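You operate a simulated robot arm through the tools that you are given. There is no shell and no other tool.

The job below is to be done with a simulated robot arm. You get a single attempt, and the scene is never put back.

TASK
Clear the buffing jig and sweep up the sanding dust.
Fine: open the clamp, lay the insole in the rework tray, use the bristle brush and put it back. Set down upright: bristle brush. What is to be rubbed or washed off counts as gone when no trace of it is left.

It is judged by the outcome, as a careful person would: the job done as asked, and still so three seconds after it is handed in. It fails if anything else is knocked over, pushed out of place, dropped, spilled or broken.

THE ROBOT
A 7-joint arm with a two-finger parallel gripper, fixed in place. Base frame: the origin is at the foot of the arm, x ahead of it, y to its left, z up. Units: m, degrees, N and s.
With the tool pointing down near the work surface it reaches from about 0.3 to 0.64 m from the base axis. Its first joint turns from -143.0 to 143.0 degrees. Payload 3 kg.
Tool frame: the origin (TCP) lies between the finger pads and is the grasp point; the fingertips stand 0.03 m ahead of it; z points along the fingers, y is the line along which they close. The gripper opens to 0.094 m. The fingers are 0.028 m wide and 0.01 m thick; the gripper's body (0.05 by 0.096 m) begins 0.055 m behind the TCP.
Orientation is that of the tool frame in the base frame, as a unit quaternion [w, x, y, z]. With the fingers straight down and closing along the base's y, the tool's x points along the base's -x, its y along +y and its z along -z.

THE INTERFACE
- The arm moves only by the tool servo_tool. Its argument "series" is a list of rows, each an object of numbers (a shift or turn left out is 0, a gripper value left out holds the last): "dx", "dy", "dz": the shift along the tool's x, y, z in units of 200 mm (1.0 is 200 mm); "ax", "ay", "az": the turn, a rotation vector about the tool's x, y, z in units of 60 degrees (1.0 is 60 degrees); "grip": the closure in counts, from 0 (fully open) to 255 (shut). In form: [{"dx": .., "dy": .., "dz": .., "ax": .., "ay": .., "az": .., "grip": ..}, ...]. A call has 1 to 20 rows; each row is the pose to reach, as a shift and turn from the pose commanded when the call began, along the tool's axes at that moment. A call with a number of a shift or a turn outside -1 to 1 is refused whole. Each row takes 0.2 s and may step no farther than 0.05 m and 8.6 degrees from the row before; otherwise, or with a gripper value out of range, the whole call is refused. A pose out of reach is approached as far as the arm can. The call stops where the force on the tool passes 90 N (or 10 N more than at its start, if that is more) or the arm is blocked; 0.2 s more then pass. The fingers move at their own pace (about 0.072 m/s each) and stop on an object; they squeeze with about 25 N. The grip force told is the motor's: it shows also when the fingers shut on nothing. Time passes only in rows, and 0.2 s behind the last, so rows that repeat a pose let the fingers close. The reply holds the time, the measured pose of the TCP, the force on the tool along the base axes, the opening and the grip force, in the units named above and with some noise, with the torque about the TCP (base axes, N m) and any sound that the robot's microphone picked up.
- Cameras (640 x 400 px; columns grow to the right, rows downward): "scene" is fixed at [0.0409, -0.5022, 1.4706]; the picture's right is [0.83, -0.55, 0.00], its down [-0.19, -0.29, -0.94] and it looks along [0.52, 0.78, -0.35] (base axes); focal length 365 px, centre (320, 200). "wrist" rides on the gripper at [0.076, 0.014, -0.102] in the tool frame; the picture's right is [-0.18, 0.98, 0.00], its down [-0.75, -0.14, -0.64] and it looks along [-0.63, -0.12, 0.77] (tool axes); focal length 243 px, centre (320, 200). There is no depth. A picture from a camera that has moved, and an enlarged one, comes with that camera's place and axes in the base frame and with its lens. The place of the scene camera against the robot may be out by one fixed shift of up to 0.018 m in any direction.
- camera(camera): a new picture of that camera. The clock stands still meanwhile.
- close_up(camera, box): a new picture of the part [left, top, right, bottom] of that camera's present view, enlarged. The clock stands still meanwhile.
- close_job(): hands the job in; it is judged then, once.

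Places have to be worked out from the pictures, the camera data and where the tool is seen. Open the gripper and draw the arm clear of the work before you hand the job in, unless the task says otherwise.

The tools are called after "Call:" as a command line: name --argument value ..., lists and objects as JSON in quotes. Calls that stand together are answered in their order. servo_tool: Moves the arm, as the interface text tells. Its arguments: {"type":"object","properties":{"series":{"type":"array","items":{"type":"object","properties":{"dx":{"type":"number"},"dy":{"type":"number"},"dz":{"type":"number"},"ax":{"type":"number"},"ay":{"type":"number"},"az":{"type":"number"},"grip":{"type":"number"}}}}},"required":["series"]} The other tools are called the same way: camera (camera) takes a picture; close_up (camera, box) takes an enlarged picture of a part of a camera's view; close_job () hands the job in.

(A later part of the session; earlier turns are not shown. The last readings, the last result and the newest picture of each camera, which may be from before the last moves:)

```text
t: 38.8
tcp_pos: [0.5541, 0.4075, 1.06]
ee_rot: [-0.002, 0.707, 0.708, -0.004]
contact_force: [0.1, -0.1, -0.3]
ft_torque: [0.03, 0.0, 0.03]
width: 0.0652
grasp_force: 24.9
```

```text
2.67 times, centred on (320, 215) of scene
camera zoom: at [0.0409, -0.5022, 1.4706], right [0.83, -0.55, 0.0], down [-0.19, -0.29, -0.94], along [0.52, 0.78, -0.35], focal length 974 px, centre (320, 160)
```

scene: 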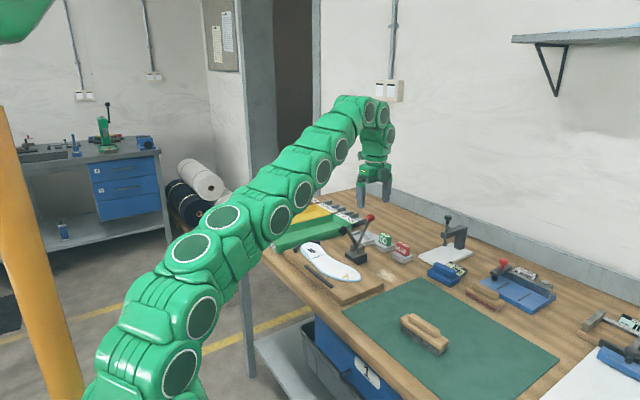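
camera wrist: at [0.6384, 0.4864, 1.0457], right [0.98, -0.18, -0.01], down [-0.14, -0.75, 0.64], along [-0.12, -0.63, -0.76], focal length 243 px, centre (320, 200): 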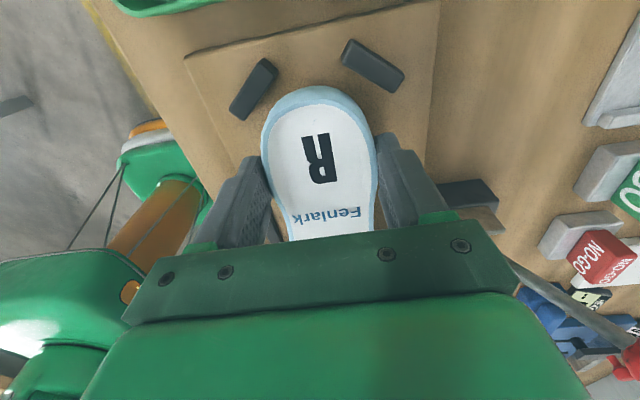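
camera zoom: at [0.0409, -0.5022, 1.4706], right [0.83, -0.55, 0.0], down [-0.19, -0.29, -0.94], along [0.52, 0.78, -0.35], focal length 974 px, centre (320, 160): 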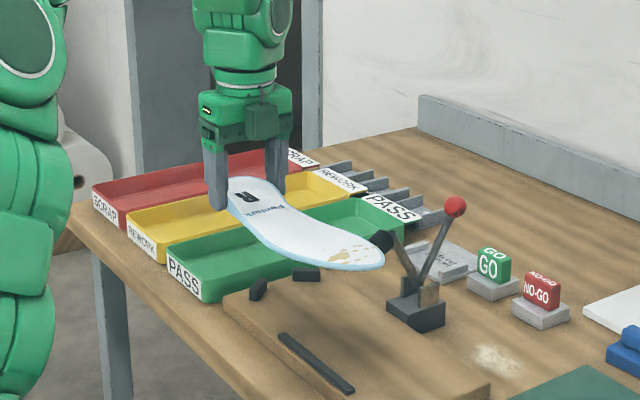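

Insole is clear. I'll raise 3 cm more and turn it 90° counter-clockwise so the toe points away from the robot.

Call:
servo_tool --series '[{"dz": -0.08}, {"dz": -0.15}, {"dz": -0.15, "az": -0.11}, {"dz": -0.15, "az": -0.22}, {"dz": -0.15, "az": -0.33}, {"dz": -0.15, "az": -0.44}, {"dz": -0.15, "az": -0.55}, {"dz": -0.15, "az": -0.66}, {"dz": -0.15, "az": -0.75}, {"dz": -0.15, "az": -0.75}]'

Call:
servo_tool --series '[{"az": -0.11}, {"az": -0.22}, {"az": -0.33}, {"az": -0.44}, {"az": -0.55}, {"az": -0.66}, {"az": -0.75}, {"az": -0.75}]'

Call:
camera --camera "wrist"

Call:
camera --camera "scene"

```text
t: 41.0
tcp_pos: [0.5552, 0.4096, 1.0885]
ee_rot: [-0.003, 0.38, 0.925, -0.002]
contact_force: [-0.2, 0.8, -1.0]
ft_torque: [0.0, 0.01, -0.03]
width: 0.065
grasp_force: 24.9
```

```text
t: 42.8
tcp_pos: [0.5553, 0.4089, 1.0897]
ee_rot: [-0.002, -0.002, 1.0, 0.0]
contact_force: [0.3, 1.0, -0.7]
ft_torque: [-0.03, 0.02, 0.01]
width: 0.0648
grasp_force: 25.2
```

```text
taken
camera wrist: at [0.4794, 0.4244, 1.1925], right [0.18, 0.98, 0.0], down [0.76, -0.14, 0.64], along [0.63, -0.12, -0.77], focal length 243 px, centre (320, 200)
```

wrist: 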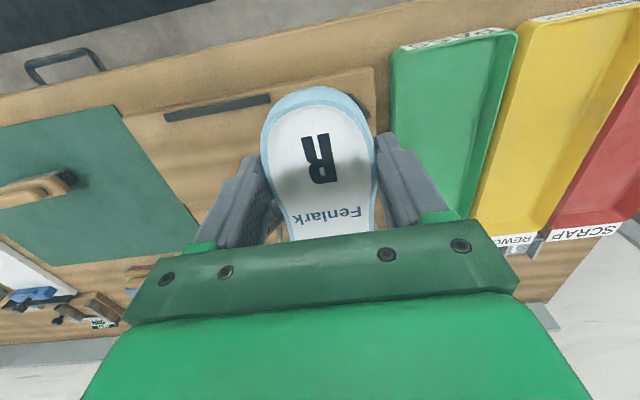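

```text
taken
```

scene: 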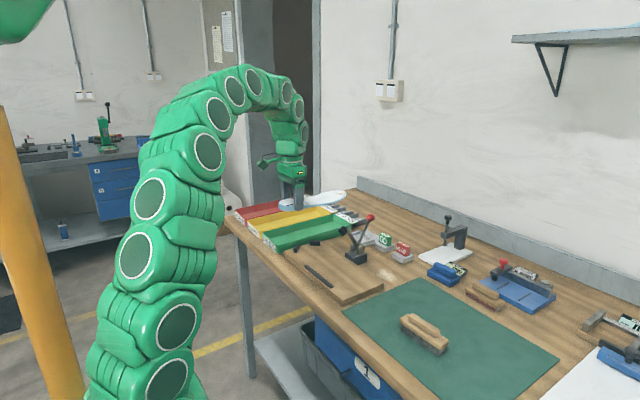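

Turned correctly: heel near, toe away. Now translating toward the rework tray while coming down a little.

Call:
servo_tool --series '[{"dy": 0.2, "dz": 0.06}, {"dy": 0.4, "dz": 0.12}, {"dy": 0.6, "dz": 0.18}, {"dy": 0.8, "dz": 0.24}, {"dy": 1.0, "dz": 0.3, "dx": -0.025}, {"dy": 1.0, "dz": 0.3, "dx": -0.025}]'

Call:
camera --camera "wrist"

Call:
close_up --camera "scene" --box '[200, 140, 400, 270]'

```text
t: 44.2
tcp_pos: [0.5593, 0.6091, 1.0297]
ee_rot: [-0.002, -0.001, 1.0, 0.0]
contact_force: [0.0, -0.3, 0.2]
ft_torque: [-0.02, 0.03, -0.03]
width: 0.0653
grasp_force: 24.8
```

```text
taken
camera wrist: at [0.4847, 0.6243, 1.1328], right [0.18, 0.98, 0.0], down [0.76, -0.14, 0.64], along [0.63, -0.12, -0.77], focal length 243 px, centre (320, 200)
```

wrist: 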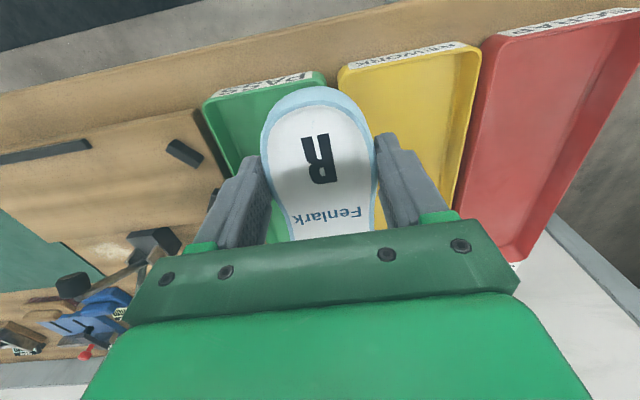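

```text
3.08 times, centred on (300, 205) of scene
camera zoom: at [0.0409, -0.5022, 1.4706], right [0.83, -0.55, 0.0], down [-0.19, -0.29, -0.94], along [0.52, 0.78, -0.35], focal length 1124 px, centre (382, 185)
```

zoom: 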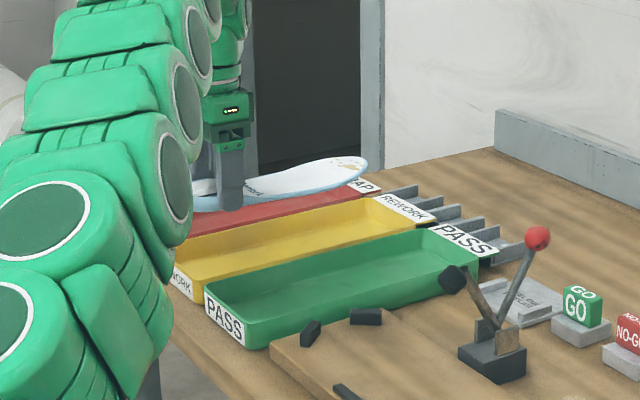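

Zooming on the tray to fix its position precisely before lowering.

Call:
close_up --camera "wrist" --box '[260, 30, 500, 190]'

```text
2.50 times, centred on (380, 110) of wrist
camera zoom: at [0.4847, 0.6243, 1.1328], right [0.18, 0.98, 0.0], down [0.76, -0.14, 0.64], along [0.63, -0.12, -0.77], focal length 606 px, centre (170, 425)
```

zoom: 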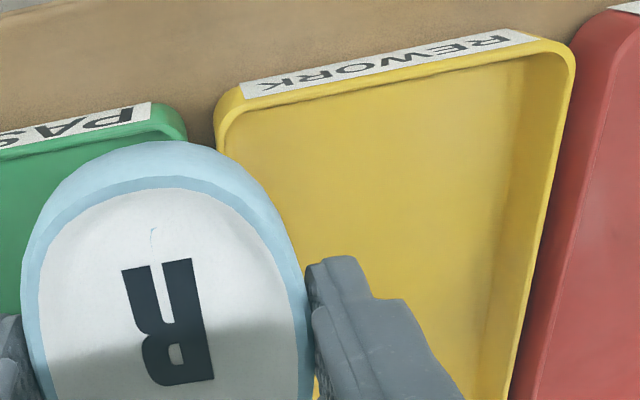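

Rework tray interior is about x 0.546–0.85, y 0.633–0.748 at the rim. Target TCP about (0.598, 0.684). I'll approach to just above the rim first.

Call:
servo_tool --series '[{"dx": -0.04, "dy": 0.13, "dz": 0.12}, {"dx": -0.078, "dy": 0.255, "dz": 0.24}, {"dx": -0.1, "dy": 0.29, "dz": 0.3}, {"dx": -0.13, "dy": 0.31, "dz": 0.36}, {"dx": -0.16, "dy": 0.33, "dz": 0.42}, {"dx": -0.16, "dy": 0.33, "dz": 0.42}]'

Call:
camera --camera "wrist"

Call:
close_up --camera "scene" --box '[200, 140, 400, 270]'

```text
t: 45.6
tcp_pos: [0.5821, 0.6685, 0.947]
ee_rot: [-0.003, -0.001, 1.0, -0.001]
contact_force: [-0.8, -0.4, -0.3]
ft_torque: [0.01, 0.06, 0.01]
width: 0.0649
grasp_force: 24.3
out of reach, approached as far as the arm can: row 3, 4, 5, 6
```

```text
taken
camera wrist: at [0.5071, 0.6835, 1.0495], right [0.18, 0.98, 0.0], down [0.76, -0.14, 0.64], along [0.63, -0.12, -0.77], focal length 243 px, centre (320, 200)
```

wrist: 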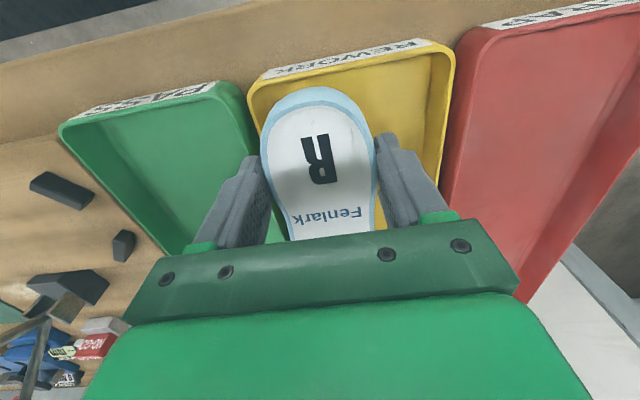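

```text
3.08 times, centred on (300, 205) of scene
camera zoom: at [0.0409, -0.5022, 1.4706], right [0.83, -0.55, 0.0], down [-0.19, -0.29, -0.94], along [0.52, 0.78, -0.35], focal length 1124 px, centre (382, 185)
```

zoom: 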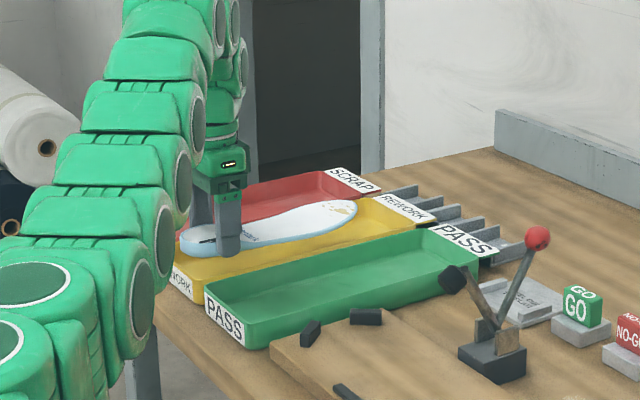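

At this height the arm tops out at r≈0.886, just short of the ideal spot. A small (5°) outward tilt of the tool will gain the missing couple of centimetres; I'll tilt and shift outward over the tray.

Call:
servo_tool --series '[{"ax": -0.032, "ay": -0.027}, {"ax": -0.063, "ay": -0.055}, {"ax": -0.063, "ay": -0.055, "dx": -0.04, "dy": 0.036}, {"ax": -0.063, "ay": -0.055, "dx": -0.08, "dy": 0.072, "dz": 0.03}, {"ax": -0.063, "ay": -0.055, "dx": -0.08, "dy": 0.072, "dz": 0.05}, {"ax": -0.063, "ay": -0.055, "dx": -0.08, "dy": 0.072, "dz": 0.05}]'

Call:
camera --camera "wrist"

Call:
close_up --camera "scene" --box '[230, 180, 370, 270]'

```text
t: 47.0
tcp_pos: [0.5972, 0.6826, 0.9356]
ee_rot: [0.025, -0.001, 0.999, 0.032]
contact_force: [0.3, 0.3, -1.1]
ft_torque: [0.03, 0.04, -0.03]
width: 0.0649
grasp_force: 24.9
```

```text
taken
camera wrist: at [0.5167, 0.691, 1.0353], right [0.18, 0.98, 0.07], down [0.72, -0.18, 0.67], along [0.67, -0.07, -0.74], focal length 243 px, centre (320, 200)
```

wrist: 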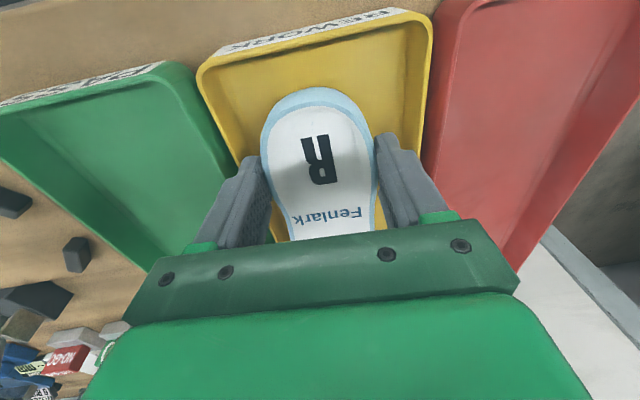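

```text
4.44 times, centred on (300, 225) of scene
camera zoom: at [0.0409, -0.5022, 1.4706], right [0.83, -0.55, 0.0], down [-0.19, -0.29, -0.94], along [0.52, 0.78, -0.35], focal length 1623 px, centre (409, 89)
```

zoom: 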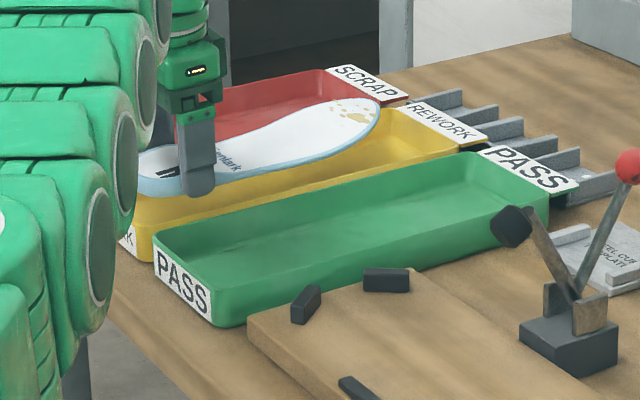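

The tilt worked: TCP at (0.597, 0.683, 0.936), heel inside the near rim. I'll now lower straight down 2 cm and check for contact.

Call:
servo_tool --series '[{"dx": 0.002, "dy": -0.002, "dz": 0.03}, {"dx": 0.004, "dy": -0.004, "dz": 0.06}, {"dx": 0.0057, "dy": -0.0066, "dz": 0.1}, {"dx": 0.0057, "dy": -0.0066, "dz": 0.1}]'

Call:
camera --camera "wrist"

Call:
close_up --camera "scene" --box '[230, 180, 370, 270]'

```text
t: 48.0
tcp_pos: [0.5973, 0.6826, 0.9163]
ee_rot: [0.026, 0.0, 0.999, 0.033]
contact_force: [0.0, -0.3, -0.8]
ft_torque: [0.02, 0.02, 0.0]
width: 0.0649
grasp_force: 24.7
```

```text
taken
camera wrist: at [0.5167, 0.691, 1.0149], right [0.18, 0.98, 0.07], down [0.72, -0.18, 0.67], along [0.67, -0.07, -0.74], focal length 243 px, centre (320, 200)
```

wrist: 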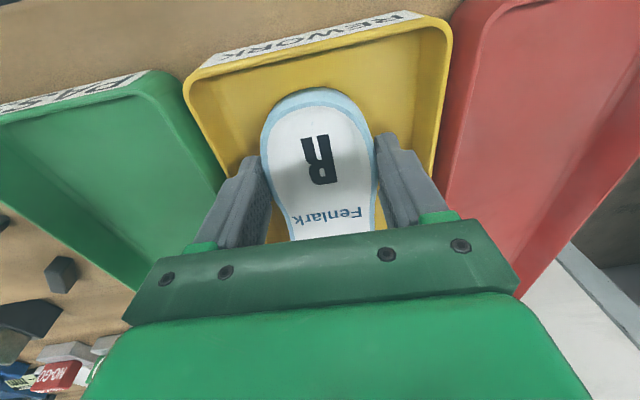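

```text
4.44 times, centred on (300, 225) of scene
camera zoom: at [0.0409, -0.5022, 1.4706], right [0.83, -0.55, 0.0], down [-0.19, -0.29, -0.94], along [0.52, 0.78, -0.35], focal length 1623 px, centre (409, 89)
```

zoom: 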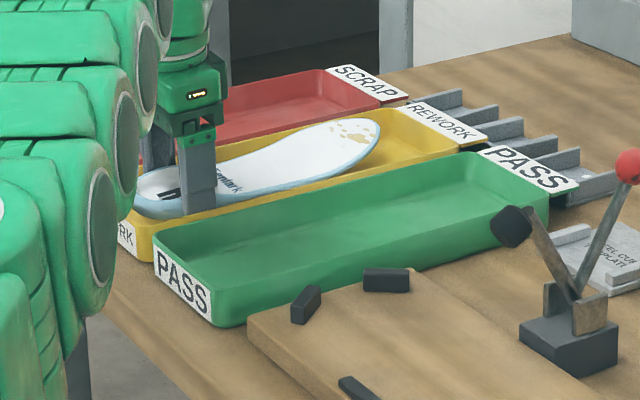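

Descending cleanly inside the tray. Another 8 mm down.

Call:
servo_tool --series '[{"dx": 0.001, "dy": -0.001, "dz": 0.015}, {"dx": 0.0017, "dy": -0.002, "dz": 0.03}, {"dx": 0.0023, "dy": -0.0026, "dz": 0.04}, {"dx": 0.0023, "dy": -0.0026, "dz": 0.04}]'

Call:
servo_tool --series '[{"ay": 0.012, "ax": 0.012}, {"ay": 0.024, "ax": 0.024}, {"ay": 0.024, "ax": 0.024}]'

Call:
close_up --camera "scene" --box '[230, 180, 370, 270]'

```text
t: 49.0
tcp_pos: [0.5973, 0.6833, 0.9079]
ee_rot: [0.025, -0.001, 0.999, 0.032]
contact_force: [0.0, -0.5, -1.1]
ft_torque: [0.0, 0.03, -0.02]
width: 0.065
grasp_force: 25.1
```

```text
t: 49.8
tcp_pos: [0.5974, 0.6821, 0.9076]
ee_rot: [0.013, -0.001, 1.0, 0.02]
contact_force: [0.1, -0.2, -1.2]
ft_torque: [0.02, 0.0, 0.03]
width: 0.0648
grasp_force: 24.6
```

```text
4.44 times, centred on (300, 225) of scene
camera zoom: at [0.0409, -0.5022, 1.4706], right [0.83, -0.55, 0.0], down [-0.19, -0.29, -0.94], along [0.52, 0.78, -0.35], focal length 1623 px, centre (409, 89)
```

zoom: 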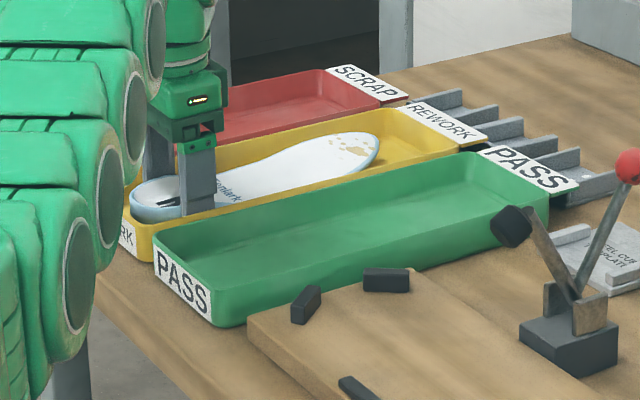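

Partial un-tilt worked with no reach problem. I'll take out the rest of the tilt, then lower to the floor of the tray.

Call:
servo_tool --series '[{"ay": 0.012, "ax": 0.012}, {"ay": 0.024, "ax": 0.024}, {"ay": 0.025, "ax": 0.038}, {"ay": 0.025, "ax": 0.038}]'

Call:
camera --camera "wrist"

Call:
close_up --camera "scene" --box '[230, 180, 370, 270]'

```text
t: 50.8
tcp_pos: [0.5917, 0.6736, 0.9072]
ee_rot: [0.0, -0.002, 1.0, 0.0]
contact_force: [1.6, 1.5, 0.0]
ft_torque: [0.05, 0.01, 0.01]
width: 0.0651
grasp_force: 25.1
out of reach, approached as far as the arm can: row 1, 2, 3, 4
```

```text
taken
camera wrist: at [0.5148, 0.6886, 1.0094], right [0.18, 0.98, 0.0], down [0.75, -0.14, 0.64], along [0.63, -0.12, -0.77], focal length 243 px, centre (320, 200)
```

wrist: 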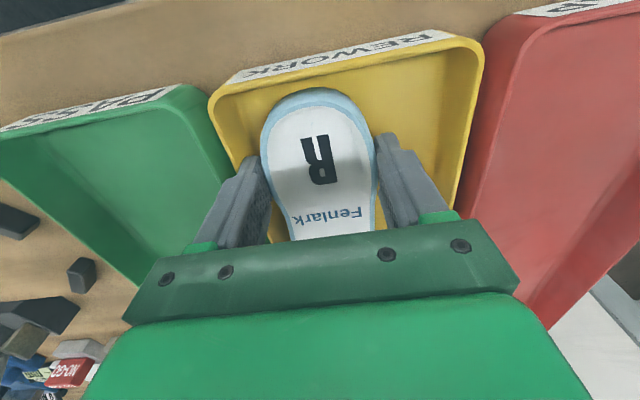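

```text
4.44 times, centred on (300, 225) of scene
camera zoom: at [0.0409, -0.5022, 1.4706], right [0.83, -0.55, 0.0], down [-0.19, -0.29, -0.94], along [0.52, 0.78, -0.35], focal length 1623 px, centre (409, 89)
```

zoom: 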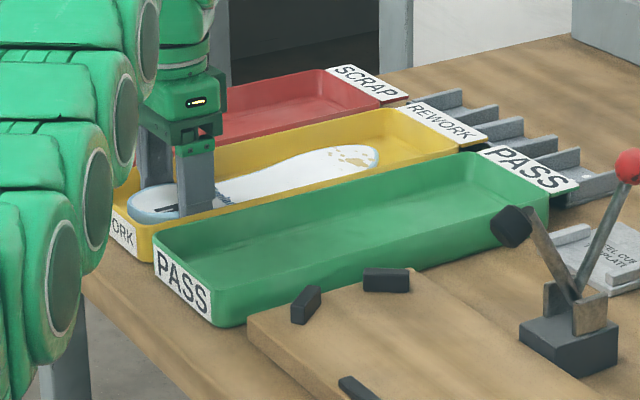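

Fully level brings the TCP slightly back toward the near-left wall. I'll restore the small (~2.5°) tilt and centred position, which was reachable, and lower from there.

Call:
servo_tool --series '[{"ay": -0.012, "ax": -0.019, "dx": -0.014, "dy": 0.021}, {"ay": -0.024, "ax": -0.036, "dx": -0.0285, "dy": 0.042}, {"ay": -0.024, "ax": -0.036, "dx": -0.0285, "dy": 0.042, "dz": 0.01}, {"ay": -0.024, "ax": -0.036, "dx": -0.0285, "dy": 0.042, "dz": 0.02}, {"ay": -0.024, "ax": -0.036, "dx": -0.0285, "dy": 0.042, "dz": 0.02}]'

Call:
camera --camera "wrist"

```text
t: 52.0
tcp_pos: [0.5956, 0.6818, 0.9029]
ee_rot: [0.012, -0.002, 1.0, 0.019]
contact_force: [0.1, 0.8, 0.0]
ft_torque: [-0.04, 0.07, 0.03]
width: 0.0648
grasp_force: 25.4
```

```text
taken
camera wrist: at [0.5177, 0.6932, 1.0035], right [0.18, 0.98, 0.04], down [0.74, -0.16, 0.66], along [0.65, -0.09, -0.75], focal length 243 px, centre (320, 200)
```

wrist: 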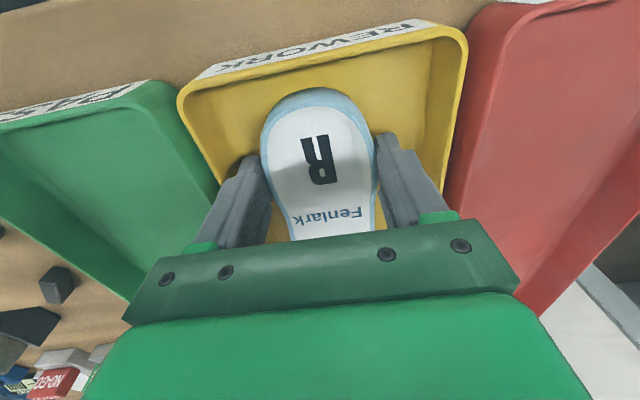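

No contact yet at z=0.903. Inching down to find the tray floor.

Call:
servo_tool --series '[{"dz": 0.006}, {"dz": 0.012}, {"dz": 0.012}]'

Call:
servo_tool --series '[{"dz": 0.006}, {"dz": 0.012}, {"dz": 0.012}]'

```text
t: 52.8
tcp_pos: [0.5959, 0.6817, 0.9007]
ee_rot: [0.012, -0.001, 1.0, 0.019]
contact_force: [0.6, 0.7, -1.3]
ft_torque: [-0.03, 0.04, 0.03]
width: 0.0649
grasp_force: 24.6
```

```text
t: 53.6
tcp_pos: [0.5965, 0.6823, 0.8989]
ee_rot: [0.012, -0.001, 1.0, 0.018]
contact_force: [-0.1, -0.1, 0.1]
ft_torque: [-0.01, 0.09, 0.01]
width: 0.065
grasp_force: 24.7
```

Still free; a few more millimetres.

Call:
servo_tool --series '[{"dz": 0.006}, {"dz": 0.012}, {"dz": 0.012}]'

Call:
servo_tool --series '[{"dz": 0.006}, {"dz": 0.012}, {"dz": 0.012}]'

Call:
close_up --camera "scene" --box '[230, 180, 370, 270]'

```text
t: 54.4
tcp_pos: [0.5955, 0.6829, 0.8947]
ee_rot: [0.013, -0.001, 1.0, 0.018]
contact_force: [-0.4, -0.4, 0.5]
ft_torque: [-0.07, 0.06, -0.09]
width: 0.0647
grasp_force: 25.2
```

```text
t: 55.2
tcp_pos: [0.5957, 0.6818, 0.8948]
ee_rot: [0.015, -0.001, 1.0, 0.021]
contact_force: [-5.4, -5.8, 34.2]
ft_torque: [-1.45, 0.69, -0.13]
width: 0.065
grasp_force: 25.2
```

```text
4.44 times, centred on (300, 225) of scene
camera zoom: at [0.0409, -0.5022, 1.4706], right [0.83, -0.55, 0.0], down [-0.19, -0.29, -0.94], along [0.52, 0.78, -0.35], focal length 1623 px, centre (409, 89)
```

zoom: 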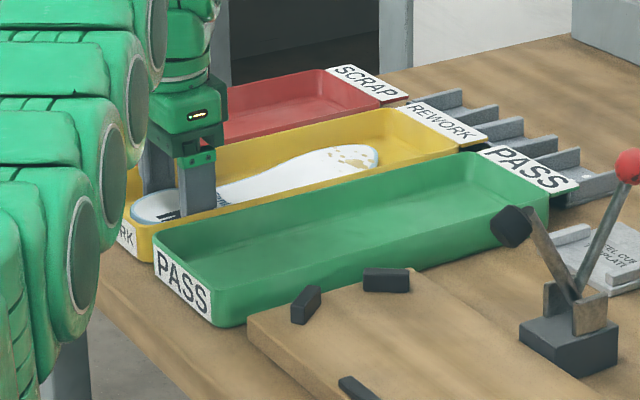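

Floor contact at z≈0.895. I'll ease off 2 mm, open the fingers just a few millimetres to release, then rise straight up.

Call:
servo_tool --series '[{"dz": -0.006}, {"dz": -0.01}, {"dz": -0.01, "grip": 80}, {"dz": -0.01, "grip": 62}, {"dz": -0.01, "grip": 62}, {"dz": -0.01, "grip": 62}]'

Call:
camera --camera "wrist"

Call:
close_up --camera "scene" --box '[230, 180, 370, 270]'

```text
t: 56.6
tcp_pos: [0.5958, 0.6826, 0.8954]
ee_rot: [0.012, 0.0, 1.0, 0.018]
contact_force: [-0.6, 7.3, 19.1]
ft_torque: [-0.52, 0.27, -0.08]
width: 0.0665
grasp_force: 0.1
```

```text
taken
camera wrist: at [0.5177, 0.6936, 0.9963], right [0.18, 0.98, 0.04], down [0.74, -0.16, 0.66], along [0.65, -0.09, -0.75], focal length 243 px, centre (320, 200)
```

wrist: 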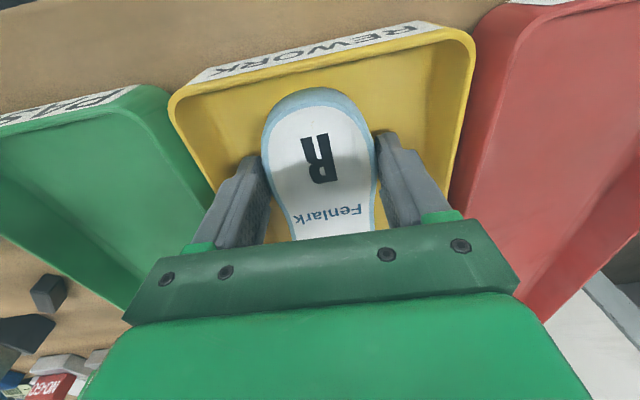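

```text
4.44 times, centred on (300, 225) of scene
camera zoom: at [0.0409, -0.5022, 1.4706], right [0.83, -0.55, 0.0], down [-0.19, -0.29, -0.94], along [0.52, 0.78, -0.35], focal length 1623 px, centre (409, 89)
```

zoom: 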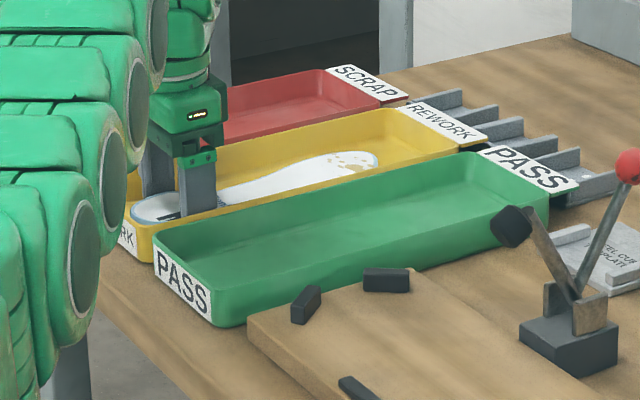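

The insole has settled flat; the left finger seems to brush the tray's side wall (+y force 7 N). I'll move 1 mm toward +y and rise slowly with the fingers barely open.

Call:
servo_tool --series '[{"dy": 0.005, "grip": 72}, {"dy": 0.006, "dz": -0.015}, {"dy": 0.007, "dz": -0.03}, {"dy": 0.008, "dz": -0.05}, {"dy": 0.008, "dz": -0.05}]'

Call:
camera --camera "wrist"

Call:
close_up --camera "scene" --box '[230, 180, 370, 270]'

```text
t: 57.8
tcp_pos: [0.5967, 0.6825, 0.9047]
ee_rot: [0.012, -0.001, 1.0, 0.018]
contact_force: [-0.1, -0.8, -0.7]
ft_torque: [-0.01, -0.01, 0.05]
width: 0.0673
grasp_force: 0.0
```

```text
taken
camera wrist: at [0.5176, 0.6947, 1.0063], right [0.18, 0.98, 0.04], down [0.74, -0.16, 0.66], along [0.65, -0.09, -0.75], focal length 243 px, centre (320, 200)
```

wrist: 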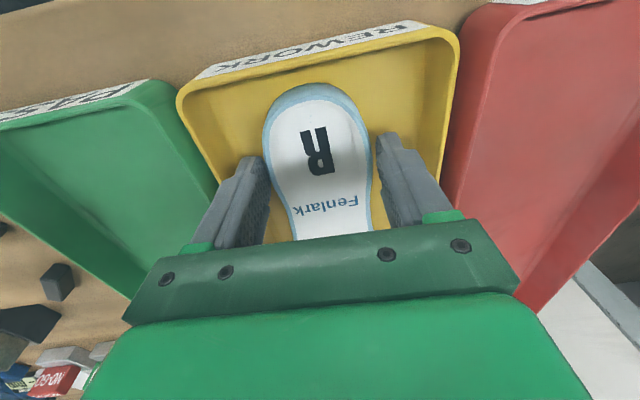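

```text
4.44 times, centred on (300, 225) of scene
camera zoom: at [0.0409, -0.5022, 1.4706], right [0.83, -0.55, 0.0], down [-0.19, -0.29, -0.94], along [0.52, 0.78, -0.35], focal length 1623 px, centre (409, 89)
```

zoom: 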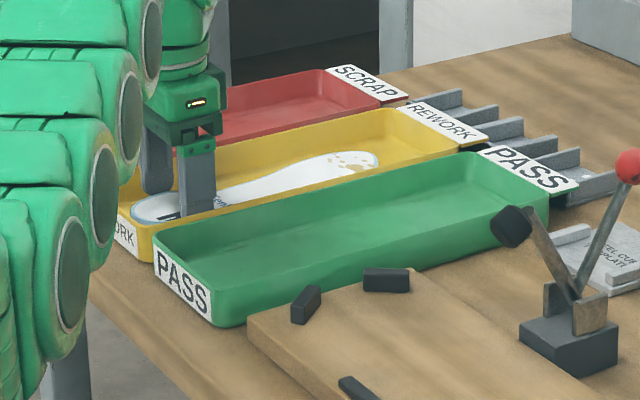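

The insole stays put and the fingers are nearly above it. I'll keep rising, re-adding a little tilt so reach limits don't drag the fingers into the tray wall.

Call:
servo_tool --series '[{"dz": -0.03, "ay": -0.012, "ax": -0.018}, {"dz": -0.07, "ay": -0.024, "ax": -0.036, "dy": 0.005}, {"dz": -0.12, "ay": -0.024, "ax": -0.036, "dy": 0.008}, {"dz": -0.17, "ay": -0.024, "ax": -0.036, "dy": 0.01}, {"dz": -0.17, "ay": -0.024, "ax": -0.036, "dy": 0.01}]'

Call:
camera --camera "wrist"

```text
t: 59.0
tcp_pos: [0.5952, 0.6846, 0.9392]
ee_rot: [0.026, -0.001, 0.999, 0.037]
contact_force: [-0.2, -0.6, 0.2]
ft_torque: [0.02, 0.01, 0.0]
width: 0.0676
grasp_force: 0.1
```

```text
taken
camera wrist: at [0.5145, 0.6918, 1.0384], right [0.18, 0.98, 0.08], down [0.72, -0.19, 0.67], along [0.67, -0.06, -0.74], focal length 243 px, centre (320, 200)
```

wrist: 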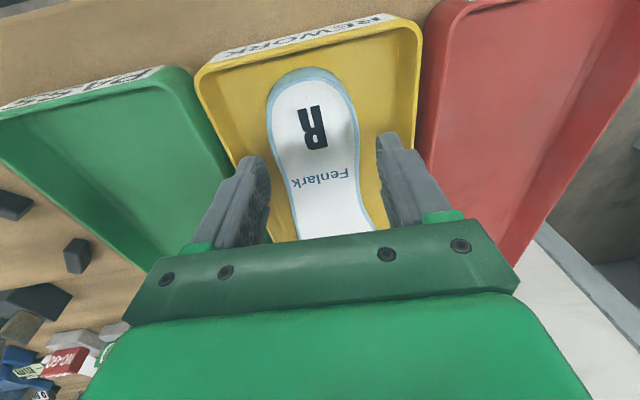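

Fingers are clear above the rim and the insole lies flat in the rework tray. I'll rise, retreat, and level the tool.

Call:
servo_tool --series '[{"dz": -0.15, "dx": 0.05, "dy": -0.03}, {"dz": -0.3, "dx": 0.12, "dy": -0.1, "ax": 0.035, "ay": 0.025}, {"dz": -0.45, "dx": 0.2, "dy": -0.2, "ax": 0.07, "ay": 0.05}, {"dz": -0.6, "dx": 0.3, "dy": -0.35, "ax": 0.07, "ay": 0.05}, {"dz": -0.7, "dx": 0.4, "dy": -0.5, "ax": 0.07, "ay": 0.05}, {"dz": -0.7, "dx": 0.4, "dy": -0.7, "ax": 0.07, "ay": 0.05}, {"dz": -0.7, "dx": 0.4, "dy": -0.9, "ax": 0.07, "ay": 0.05}, {"dz": -0.7, "dx": 0.4, "dy": -0.9, "ax": 0.07, "ay": 0.05}]'

Call:
close_up --camera "scene" --box '[220, 180, 420, 300]'

Call:
camera --camera "wrist"

```text
t: 60.8
tcp_pos: [0.5089, 0.4945, 1.0606]
ee_rot: [-0.001, -0.001, 1.0, 0.001]
contact_force: [-0.8, -0.3, -0.5]
ft_torque: [-0.03, 0.01, 0.02]
width: 0.0675
grasp_force: 0.1
```

```text
3.20 times, centred on (320, 240) of scene
camera zoom: at [0.0409, -0.5022, 1.4706], right [0.83, -0.55, 0.0], down [-0.19, -0.29, -0.94], along [0.52, 0.78, -0.35], focal length 1169 px, centre (320, 72)
```

zoom: 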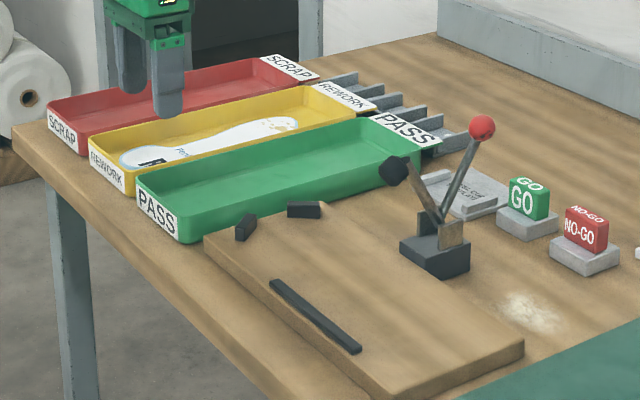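

```text
taken
camera wrist: at [0.4334, 0.509, 1.1633], right [0.18, 0.98, 0.0], down [0.76, -0.14, 0.64], along [0.63, -0.12, -0.77], focal length 243 px, centre (320, 200)
```

wrist: 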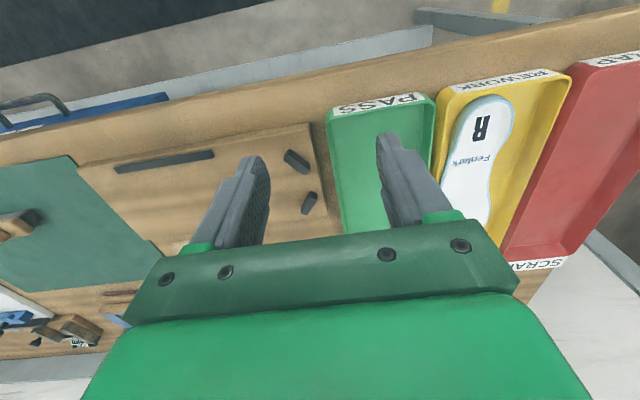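

The insole lies flat in the yellow REWORK tray and everything else looks undisturbed. Now heading to the bristle brush on the mat, opening the gripper on the way.

Call:
servo_tool --series '[{"dy": -0.2, "dz": -0.05, "grip": 0}, {"dy": -0.4, "dz": -0.1}, {"dy": -0.6, "dz": -0.15}, {"dy": -0.8, "dz": -0.2}, {"dy": -1.0, "dz": -0.2}, {"dy": -1.0, "dz": -0.2}]'

Call:
servo_tool --series '[{"dy": -0.2}, {"dy": -0.4}, {"dy": -0.6}, {"dy": -0.8}, {"dy": -1.0}, {"dy": -1.0}]'

Call:
servo_tool --series '[{"dy": -0.15, "dx": -0.1}, {"dy": -0.3, "dx": -0.2}, {"dy": -0.45, "dx": -0.3}, {"dy": -0.62, "dx": -0.4}, {"dy": -0.62, "dx": -0.4}]'

Call:
camera --camera "wrist"

Call:
close_up --camera "wrist" --box '[220, 20, 420, 145]'

```text
t: 62.2
tcp_pos: [0.5089, 0.2944, 1.0994]
ee_rot: [-0.001, 0.0, 1.0, 0.0]
contact_force: [0.3, 0.1, 0.3]
ft_torque: [-0.01, -0.03, 0.0]
width: 0.0943
grasp_force: 0.0
```

```text
t: 63.6
tcp_pos: [0.5095, 0.0949, 1.1003]
ee_rot: [-0.001, -0.001, 1.0, 0.001]
contact_force: [-0.5, 0.0, -0.2]
ft_torque: [-0.03, 0.0, 0.0]
width: 0.094
grasp_force: 0.1
```

```text
t: 64.8
tcp_pos: [0.5913, -0.0301, 1.1]
ee_rot: [-0.001, -0.001, 1.0, 0.002]
contact_force: [0.4, 0.6, -0.4]
ft_torque: [0.0, 0.0, 0.02]
width: 0.094
grasp_force: 0.0
```

```text
taken
camera wrist: at [0.5148, -0.015, 1.2029], right [0.18, 0.98, 0.0], down [0.76, -0.14, 0.64], along [0.63, -0.12, -0.77], focal length 243 px, centre (320, 200)
```

wrist: 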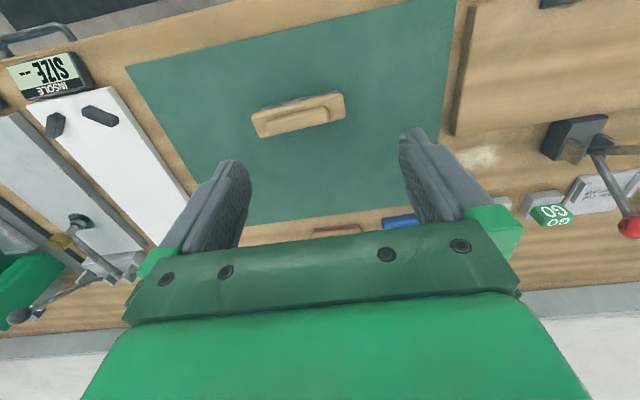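

```text
3.20 times, centred on (320, 82) of wrist
camera zoom: at [0.5148, -0.015, 1.2029], right [0.18, 0.98, 0.0], down [0.76, -0.14, 0.64], along [0.63, -0.12, -0.77], focal length 776 px, centre (320, 576)
```

zoom: 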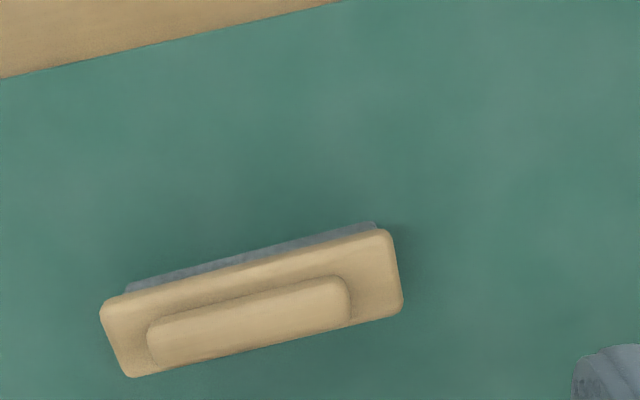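

The brush is centred near (0.6235, −0.062), long axis about 5° CCW of +y, about 0.12 × 0.03 m, top near z≈0.91. I'll turn the tool ~95° counter-clockwise (camera to the −y side) so the fingers close across the brush.

Call:
servo_tool --series '[{"az": -0.13}, {"az": -0.26}, {"az": -0.39}, {"az": -0.52}, {"az": -0.65}, {"az": -0.78}, {"az": -0.78}]'

Call:
servo_tool --series '[{"az": -0.13}, {"az": -0.26}, {"az": -0.39}, {"az": -0.52}, {"az": -0.65}, {"az": -0.78}, {"az": -0.8}, {"az": -0.8}]'

Call:
camera --camera "wrist"

```text
t: 66.4
tcp_pos: [0.5898, -0.0296, 1.0999]
ee_rot: [0.0, -0.398, 0.917, 0.0]
contact_force: [-0.6, -0.7, 0.1]
ft_torque: [-0.01, 0.04, -0.01]
width: 0.0941
grasp_force: 0.0
```

```text
t: 68.2
tcp_pos: [0.5892, -0.0299, 1.1002]
ee_rot: [0.0, 0.737, -0.676, -0.001]
contact_force: [-1.0, 0.6, 0.0]
ft_torque: [0.01, 0.01, 0.0]
width: 0.094
grasp_force: 0.0
```

```text
taken
camera wrist: at [0.5827, -0.1061, 1.2028], right [-1.0, 0.1, 0.0], down [0.08, 0.76, 0.64], along [0.06, 0.64, -0.77], focal length 243 px, centre (320, 200)
```

wrist: 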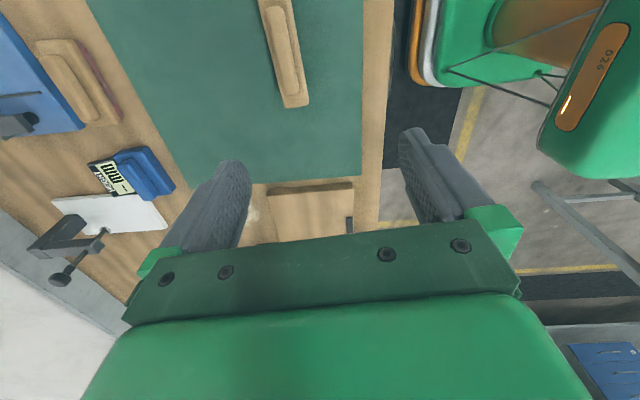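

Yaw is as intended. Moving above the brush centre at z≈1.0 for a verification view.

Call:
servo_tool --series '[{"dx": 0.06, "dy": -0.05, "dz": 0.12}, {"dx": 0.12, "dy": -0.1, "dz": 0.25}, {"dx": 0.177, "dy": -0.157, "dz": 0.38}, {"dx": 0.177, "dy": -0.157, "dz": 0.5}, {"dx": 0.177, "dy": -0.157, "dz": 0.5}]'

Call:
camera --camera "wrist"

Call:
close_up --camera "scene" --box '[370, 260, 490, 370]'

```text
t: 69.4
tcp_pos: [0.6244, -0.0612, 0.9998]
ee_rot: [0.0, 0.737, -0.676, -0.002]
contact_force: [0.2, 0.3, -0.6]
ft_torque: [-0.02, 0.0, -0.01]
width: 0.0939
grasp_force: 0.0
```

```text
taken
camera wrist: at [0.617, -0.1384, 1.1025], right [-1.0, 0.1, 0.0], down [0.08, 0.76, 0.64], along [0.06, 0.64, -0.77], focal length 243 px, centre (320, 200)
```

wrist: 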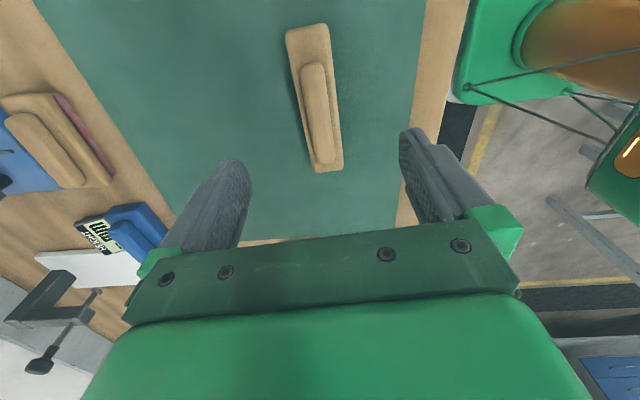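

```text
3.64 times, centred on (430, 315) of scene
camera zoom: at [0.0409, -0.5022, 1.4706], right [0.83, -0.55, 0.0], down [-0.19, -0.29, -0.94], along [0.52, 0.78, -0.35], focal length 1328 px, centre (-80, -218)
```

zoom: 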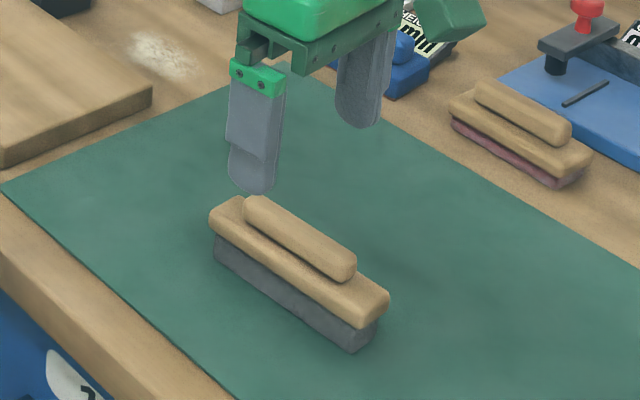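

The brush is aligned with the tool within about a degree and a millimetre. Descending so the fingertips reach mid-block height (TCP z≈0.916).

Call:
servo_tool --series '[{"dz": 0.12}, {"dz": 0.24}, {"dz": 0.34}, {"dz": 0.4}, {"dz": 0.418}, {"dz": 0.418}]'

Call:
close_up --camera "scene" --box '[370, 260, 490, 370]'

Call:
camera --camera "wrist"

```text
t: 70.8
tcp_pos: [0.6258, -0.0613, 0.9171]
ee_rot: [0.001, 0.737, -0.676, -0.002]
contact_force: [-0.2, -0.3, -0.6]
ft_torque: [0.01, 0.02, 0.01]
width: 0.0941
grasp_force: 0.1
```

```text
3.64 times, centred on (430, 315) of scene
camera zoom: at [0.0409, -0.5022, 1.4706], right [0.83, -0.55, 0.0], down [-0.19, -0.29, -0.94], along [0.52, 0.78, -0.35], focal length 1328 px, centre (-80, -218)
```

zoom: 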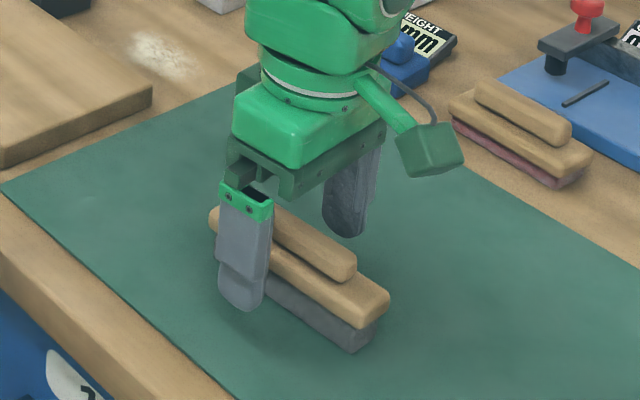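

```text
taken
camera wrist: at [0.617, -0.1391, 1.0188], right [-1.0, 0.1, 0.0], down [0.08, 0.76, 0.64], along [0.06, 0.64, -0.77], focal length 243 px, centre (320, 200)
```

wrist: 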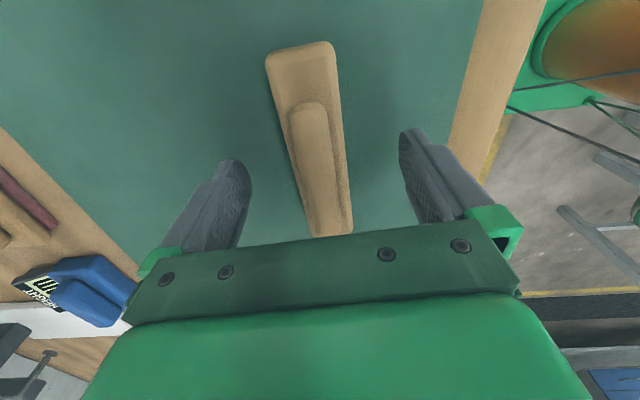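

Straddling the brush with no contact. Closing on the block.

Call:
servo_tool --series '[{"grip": 60}, {"grip": 110}, {"grip": 150}, {"grip": 180}, {"grip": 220}, {"grip": 255}, {"grip": 255}]'

Call:
camera --camera "wrist"

Call:
close_up --camera "scene" --box '[370, 260, 490, 370]'

```text
t: 72.4
tcp_pos: [0.6232, -0.0618, 0.9161]
ee_rot: [0.001, 0.737, -0.676, -0.002]
contact_force: [-0.2, 0.6, 3.3]
ft_torque: [0.05, 0.01, -0.01]
width: 0.0314
grasp_force: 25.2
```

```text
taken
camera wrist: at [0.617, -0.1391, 1.0188], right [-1.0, 0.1, 0.0], down [0.08, 0.76, 0.64], along [0.06, 0.64, -0.77], focal length 243 px, centre (320, 200)
```

wrist: 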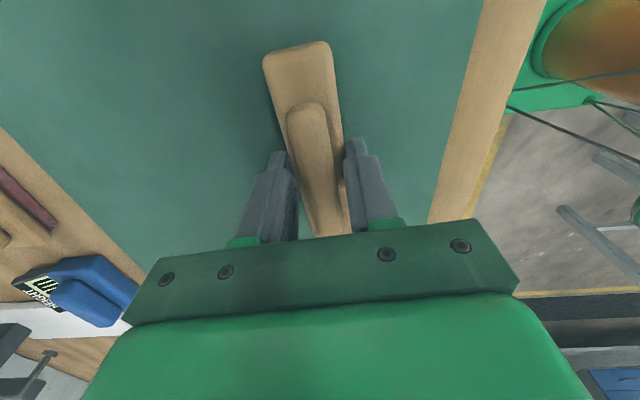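

```text
3.64 times, centred on (430, 315) of scene
camera zoom: at [0.0409, -0.5022, 1.4706], right [0.83, -0.55, 0.0], down [-0.19, -0.29, -0.94], along [0.52, 0.78, -0.35], focal length 1328 px, centre (-80, -218)
```

zoom: 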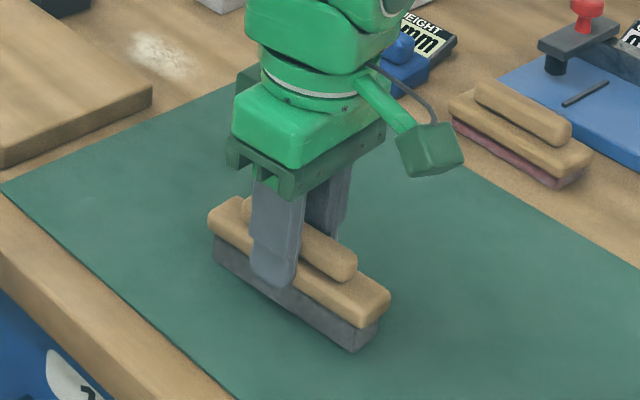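

Brush gripped by its block (0.0314 m, 25 N); home pose recorded at (0.6232, −0.0618, 0.9161). Lifting 9 cm and checking it.

Call:
servo_tool --series '[{"dz": -0.05}, {"dz": -0.12}, {"dz": -0.2}, {"dz": -0.3}, {"dz": -0.4}, {"dz": -0.45}, {"dz": -0.45}]'

Call:
camera --camera "wrist"

Call:
close_up --camera "scene" --box '[370, 220, 490, 370]'

```text
t: 74.0
tcp_pos: [0.6231, -0.062, 1.0064]
ee_rot: [0.0, 0.737, -0.676, -0.001]
contact_force: [0.3, 0.4, -0.4]
ft_torque: [0.0, 0.0, 0.0]
width: 0.0314
grasp_force: 25.1
```

```text
taken
camera wrist: at [0.6164, -0.1385, 1.1094], right [-1.0, 0.1, 0.0], down [0.08, 0.76, 0.64], along [0.06, 0.64, -0.77], focal length 243 px, centre (320, 200)
```

wrist: 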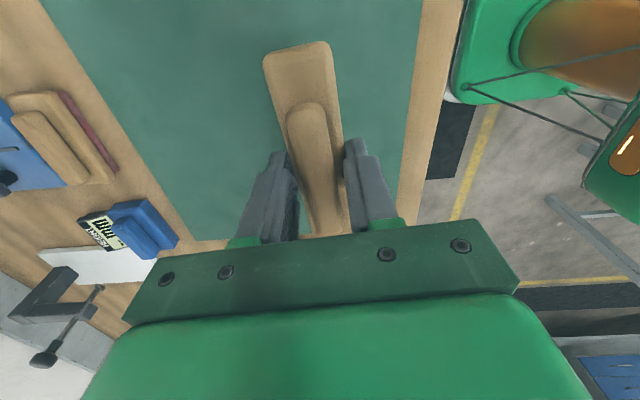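

```text
2.67 times, centred on (430, 295) of scene
camera zoom: at [0.0409, -0.5022, 1.4706], right [0.83, -0.55, 0.0], down [-0.19, -0.29, -0.94], along [0.52, 0.78, -0.35], focal length 974 px, centre (27, -53)
```

zoom: 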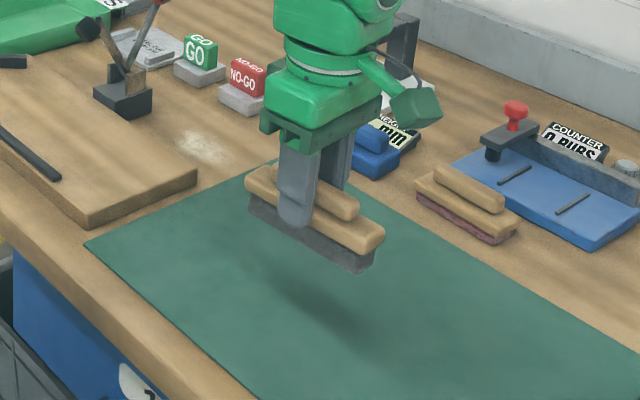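

The brush is held level. I'll carry it over toward the dust patch (centre about (0.75, 0.193)) at safe height, in two moves, squaring the brush with the y axis.

Call:
servo_tool --series '[{"dx": -0.15, "dy": -0.08}, {"dx": -0.3, "dy": -0.16}, {"dx": -0.45, "dy": -0.25}, {"dx": -0.6, "dy": -0.33}, {"dx": -0.75, "dy": -0.41}, {"dx": -0.9, "dy": -0.49}, {"dx": -0.9, "dy": -0.49}]'

Call:
servo_tool --series '[{"dx": -0.16, "dy": -0.09, "az": 0.04}, {"dx": -0.322, "dy": -0.178, "az": 0.08}, {"dx": -0.322, "dy": -0.178, "az": 0.08}]'

Call:
camera --camera "wrist"

Call:
close_up --camera "scene" --box '[330, 200, 470, 310]'

```text
t: 75.6
tcp_pos: [0.7058, 0.1246, 1.0061]
ee_rot: [0.0, 0.737, -0.676, -0.002]
contact_force: [-0.3, 0.7, -1.8]
ft_torque: [-0.01, 0.0, -0.04]
width: 0.0312
grasp_force: 24.8
```

```text
t: 76.4
tcp_pos: [0.735, 0.1931, 1.0077]
ee_rot: [0.001, 0.708, -0.706, -0.001]
contact_force: [-0.2, 0.3, -0.6]
ft_torque: [0.01, -0.01, 0.0]
width: 0.0312
grasp_force: 25.1
```

```text
taken
camera wrist: at [0.7225, 0.1173, 1.1095], right [-0.98, 0.18, 0.0], down [0.14, 0.75, 0.64], along [0.12, 0.63, -0.77], focal length 243 px, centre (320, 200)
```

wrist: 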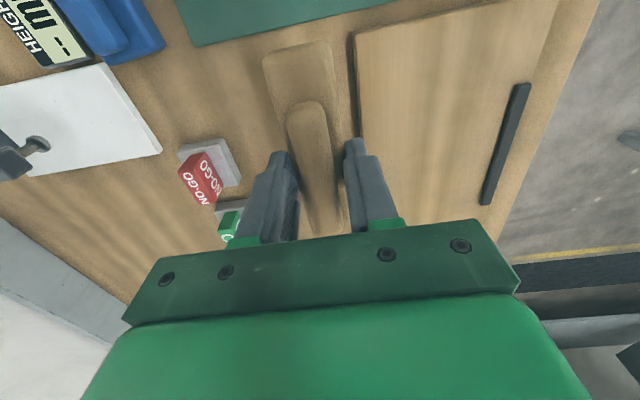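

```text
3.64 times, centred on (400, 255) of scene
camera zoom: at [0.0409, -0.5022, 1.4706], right [0.83, -0.55, 0.0], down [-0.19, -0.29, -0.94], along [0.52, 0.78, -0.35], focal length 1328 px, centre (29, 0)
```

zoom: 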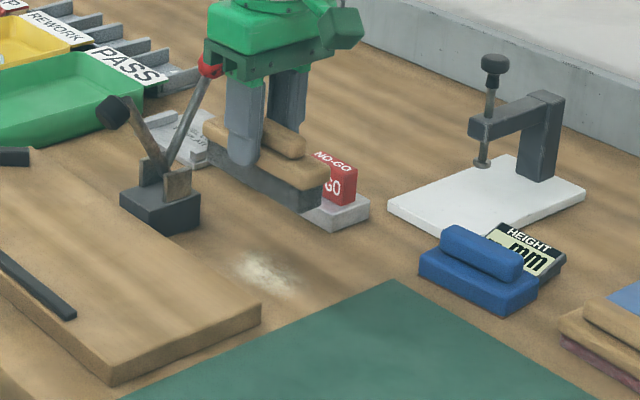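

Board edge is at x≈0.704, so at x=0.737 the fingers clear it. I'll lower the brush to just above the bench first.

Call:
servo_tool --series '[{"dy": -0.01, "dz": 0.12}, {"dy": -0.01, "dz": 0.24}, {"dy": -0.01, "dz": 0.34}, {"dy": -0.01, "dz": 0.4}, {"dy": -0.01, "dz": 0.44}, {"dy": -0.01, "dz": 0.44}]'

Call:
close_up --camera "scene" --box '[330, 200, 470, 310]'

Call:
camera --camera "wrist"

```text
t: 77.8
tcp_pos: [0.7382, 0.1935, 0.9178]
ee_rot: [0.0, 0.708, -0.706, -0.001]
contact_force: [-0.1, 0.1, -0.2]
ft_torque: [0.0, 0.01, -0.02]
width: 0.0314
grasp_force: 25.1
```

```text
3.64 times, centred on (400, 255) of scene
camera zoom: at [0.0409, -0.5022, 1.4706], right [0.83, -0.55, 0.0], down [-0.19, -0.29, -0.94], along [0.52, 0.78, -0.35], focal length 1328 px, centre (29, 0)
```

zoom: 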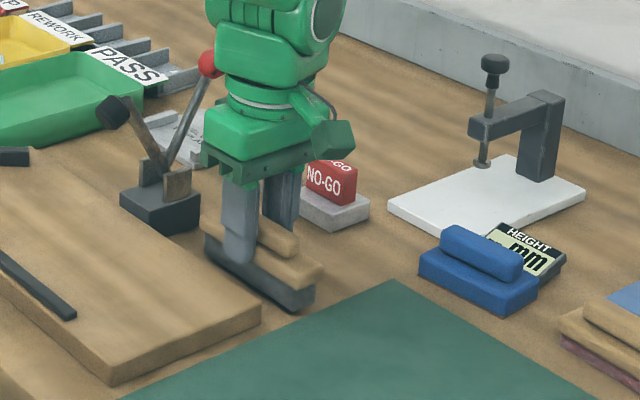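

```text
taken
camera wrist: at [0.7245, 0.1173, 1.0209], right [-0.98, 0.18, 0.0], down [0.14, 0.75, 0.64], along [0.12, 0.63, -0.77], focal length 243 px, centre (320, 200)
```

wrist: 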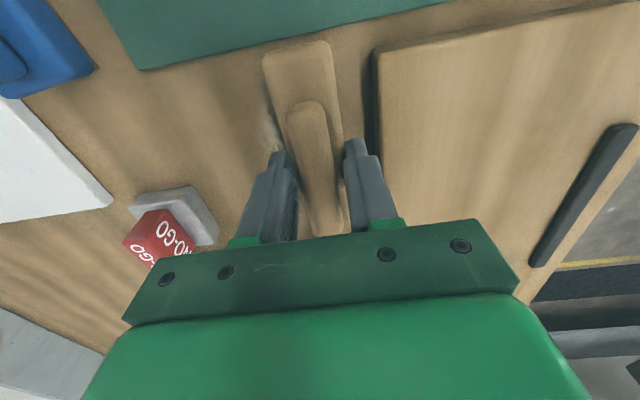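

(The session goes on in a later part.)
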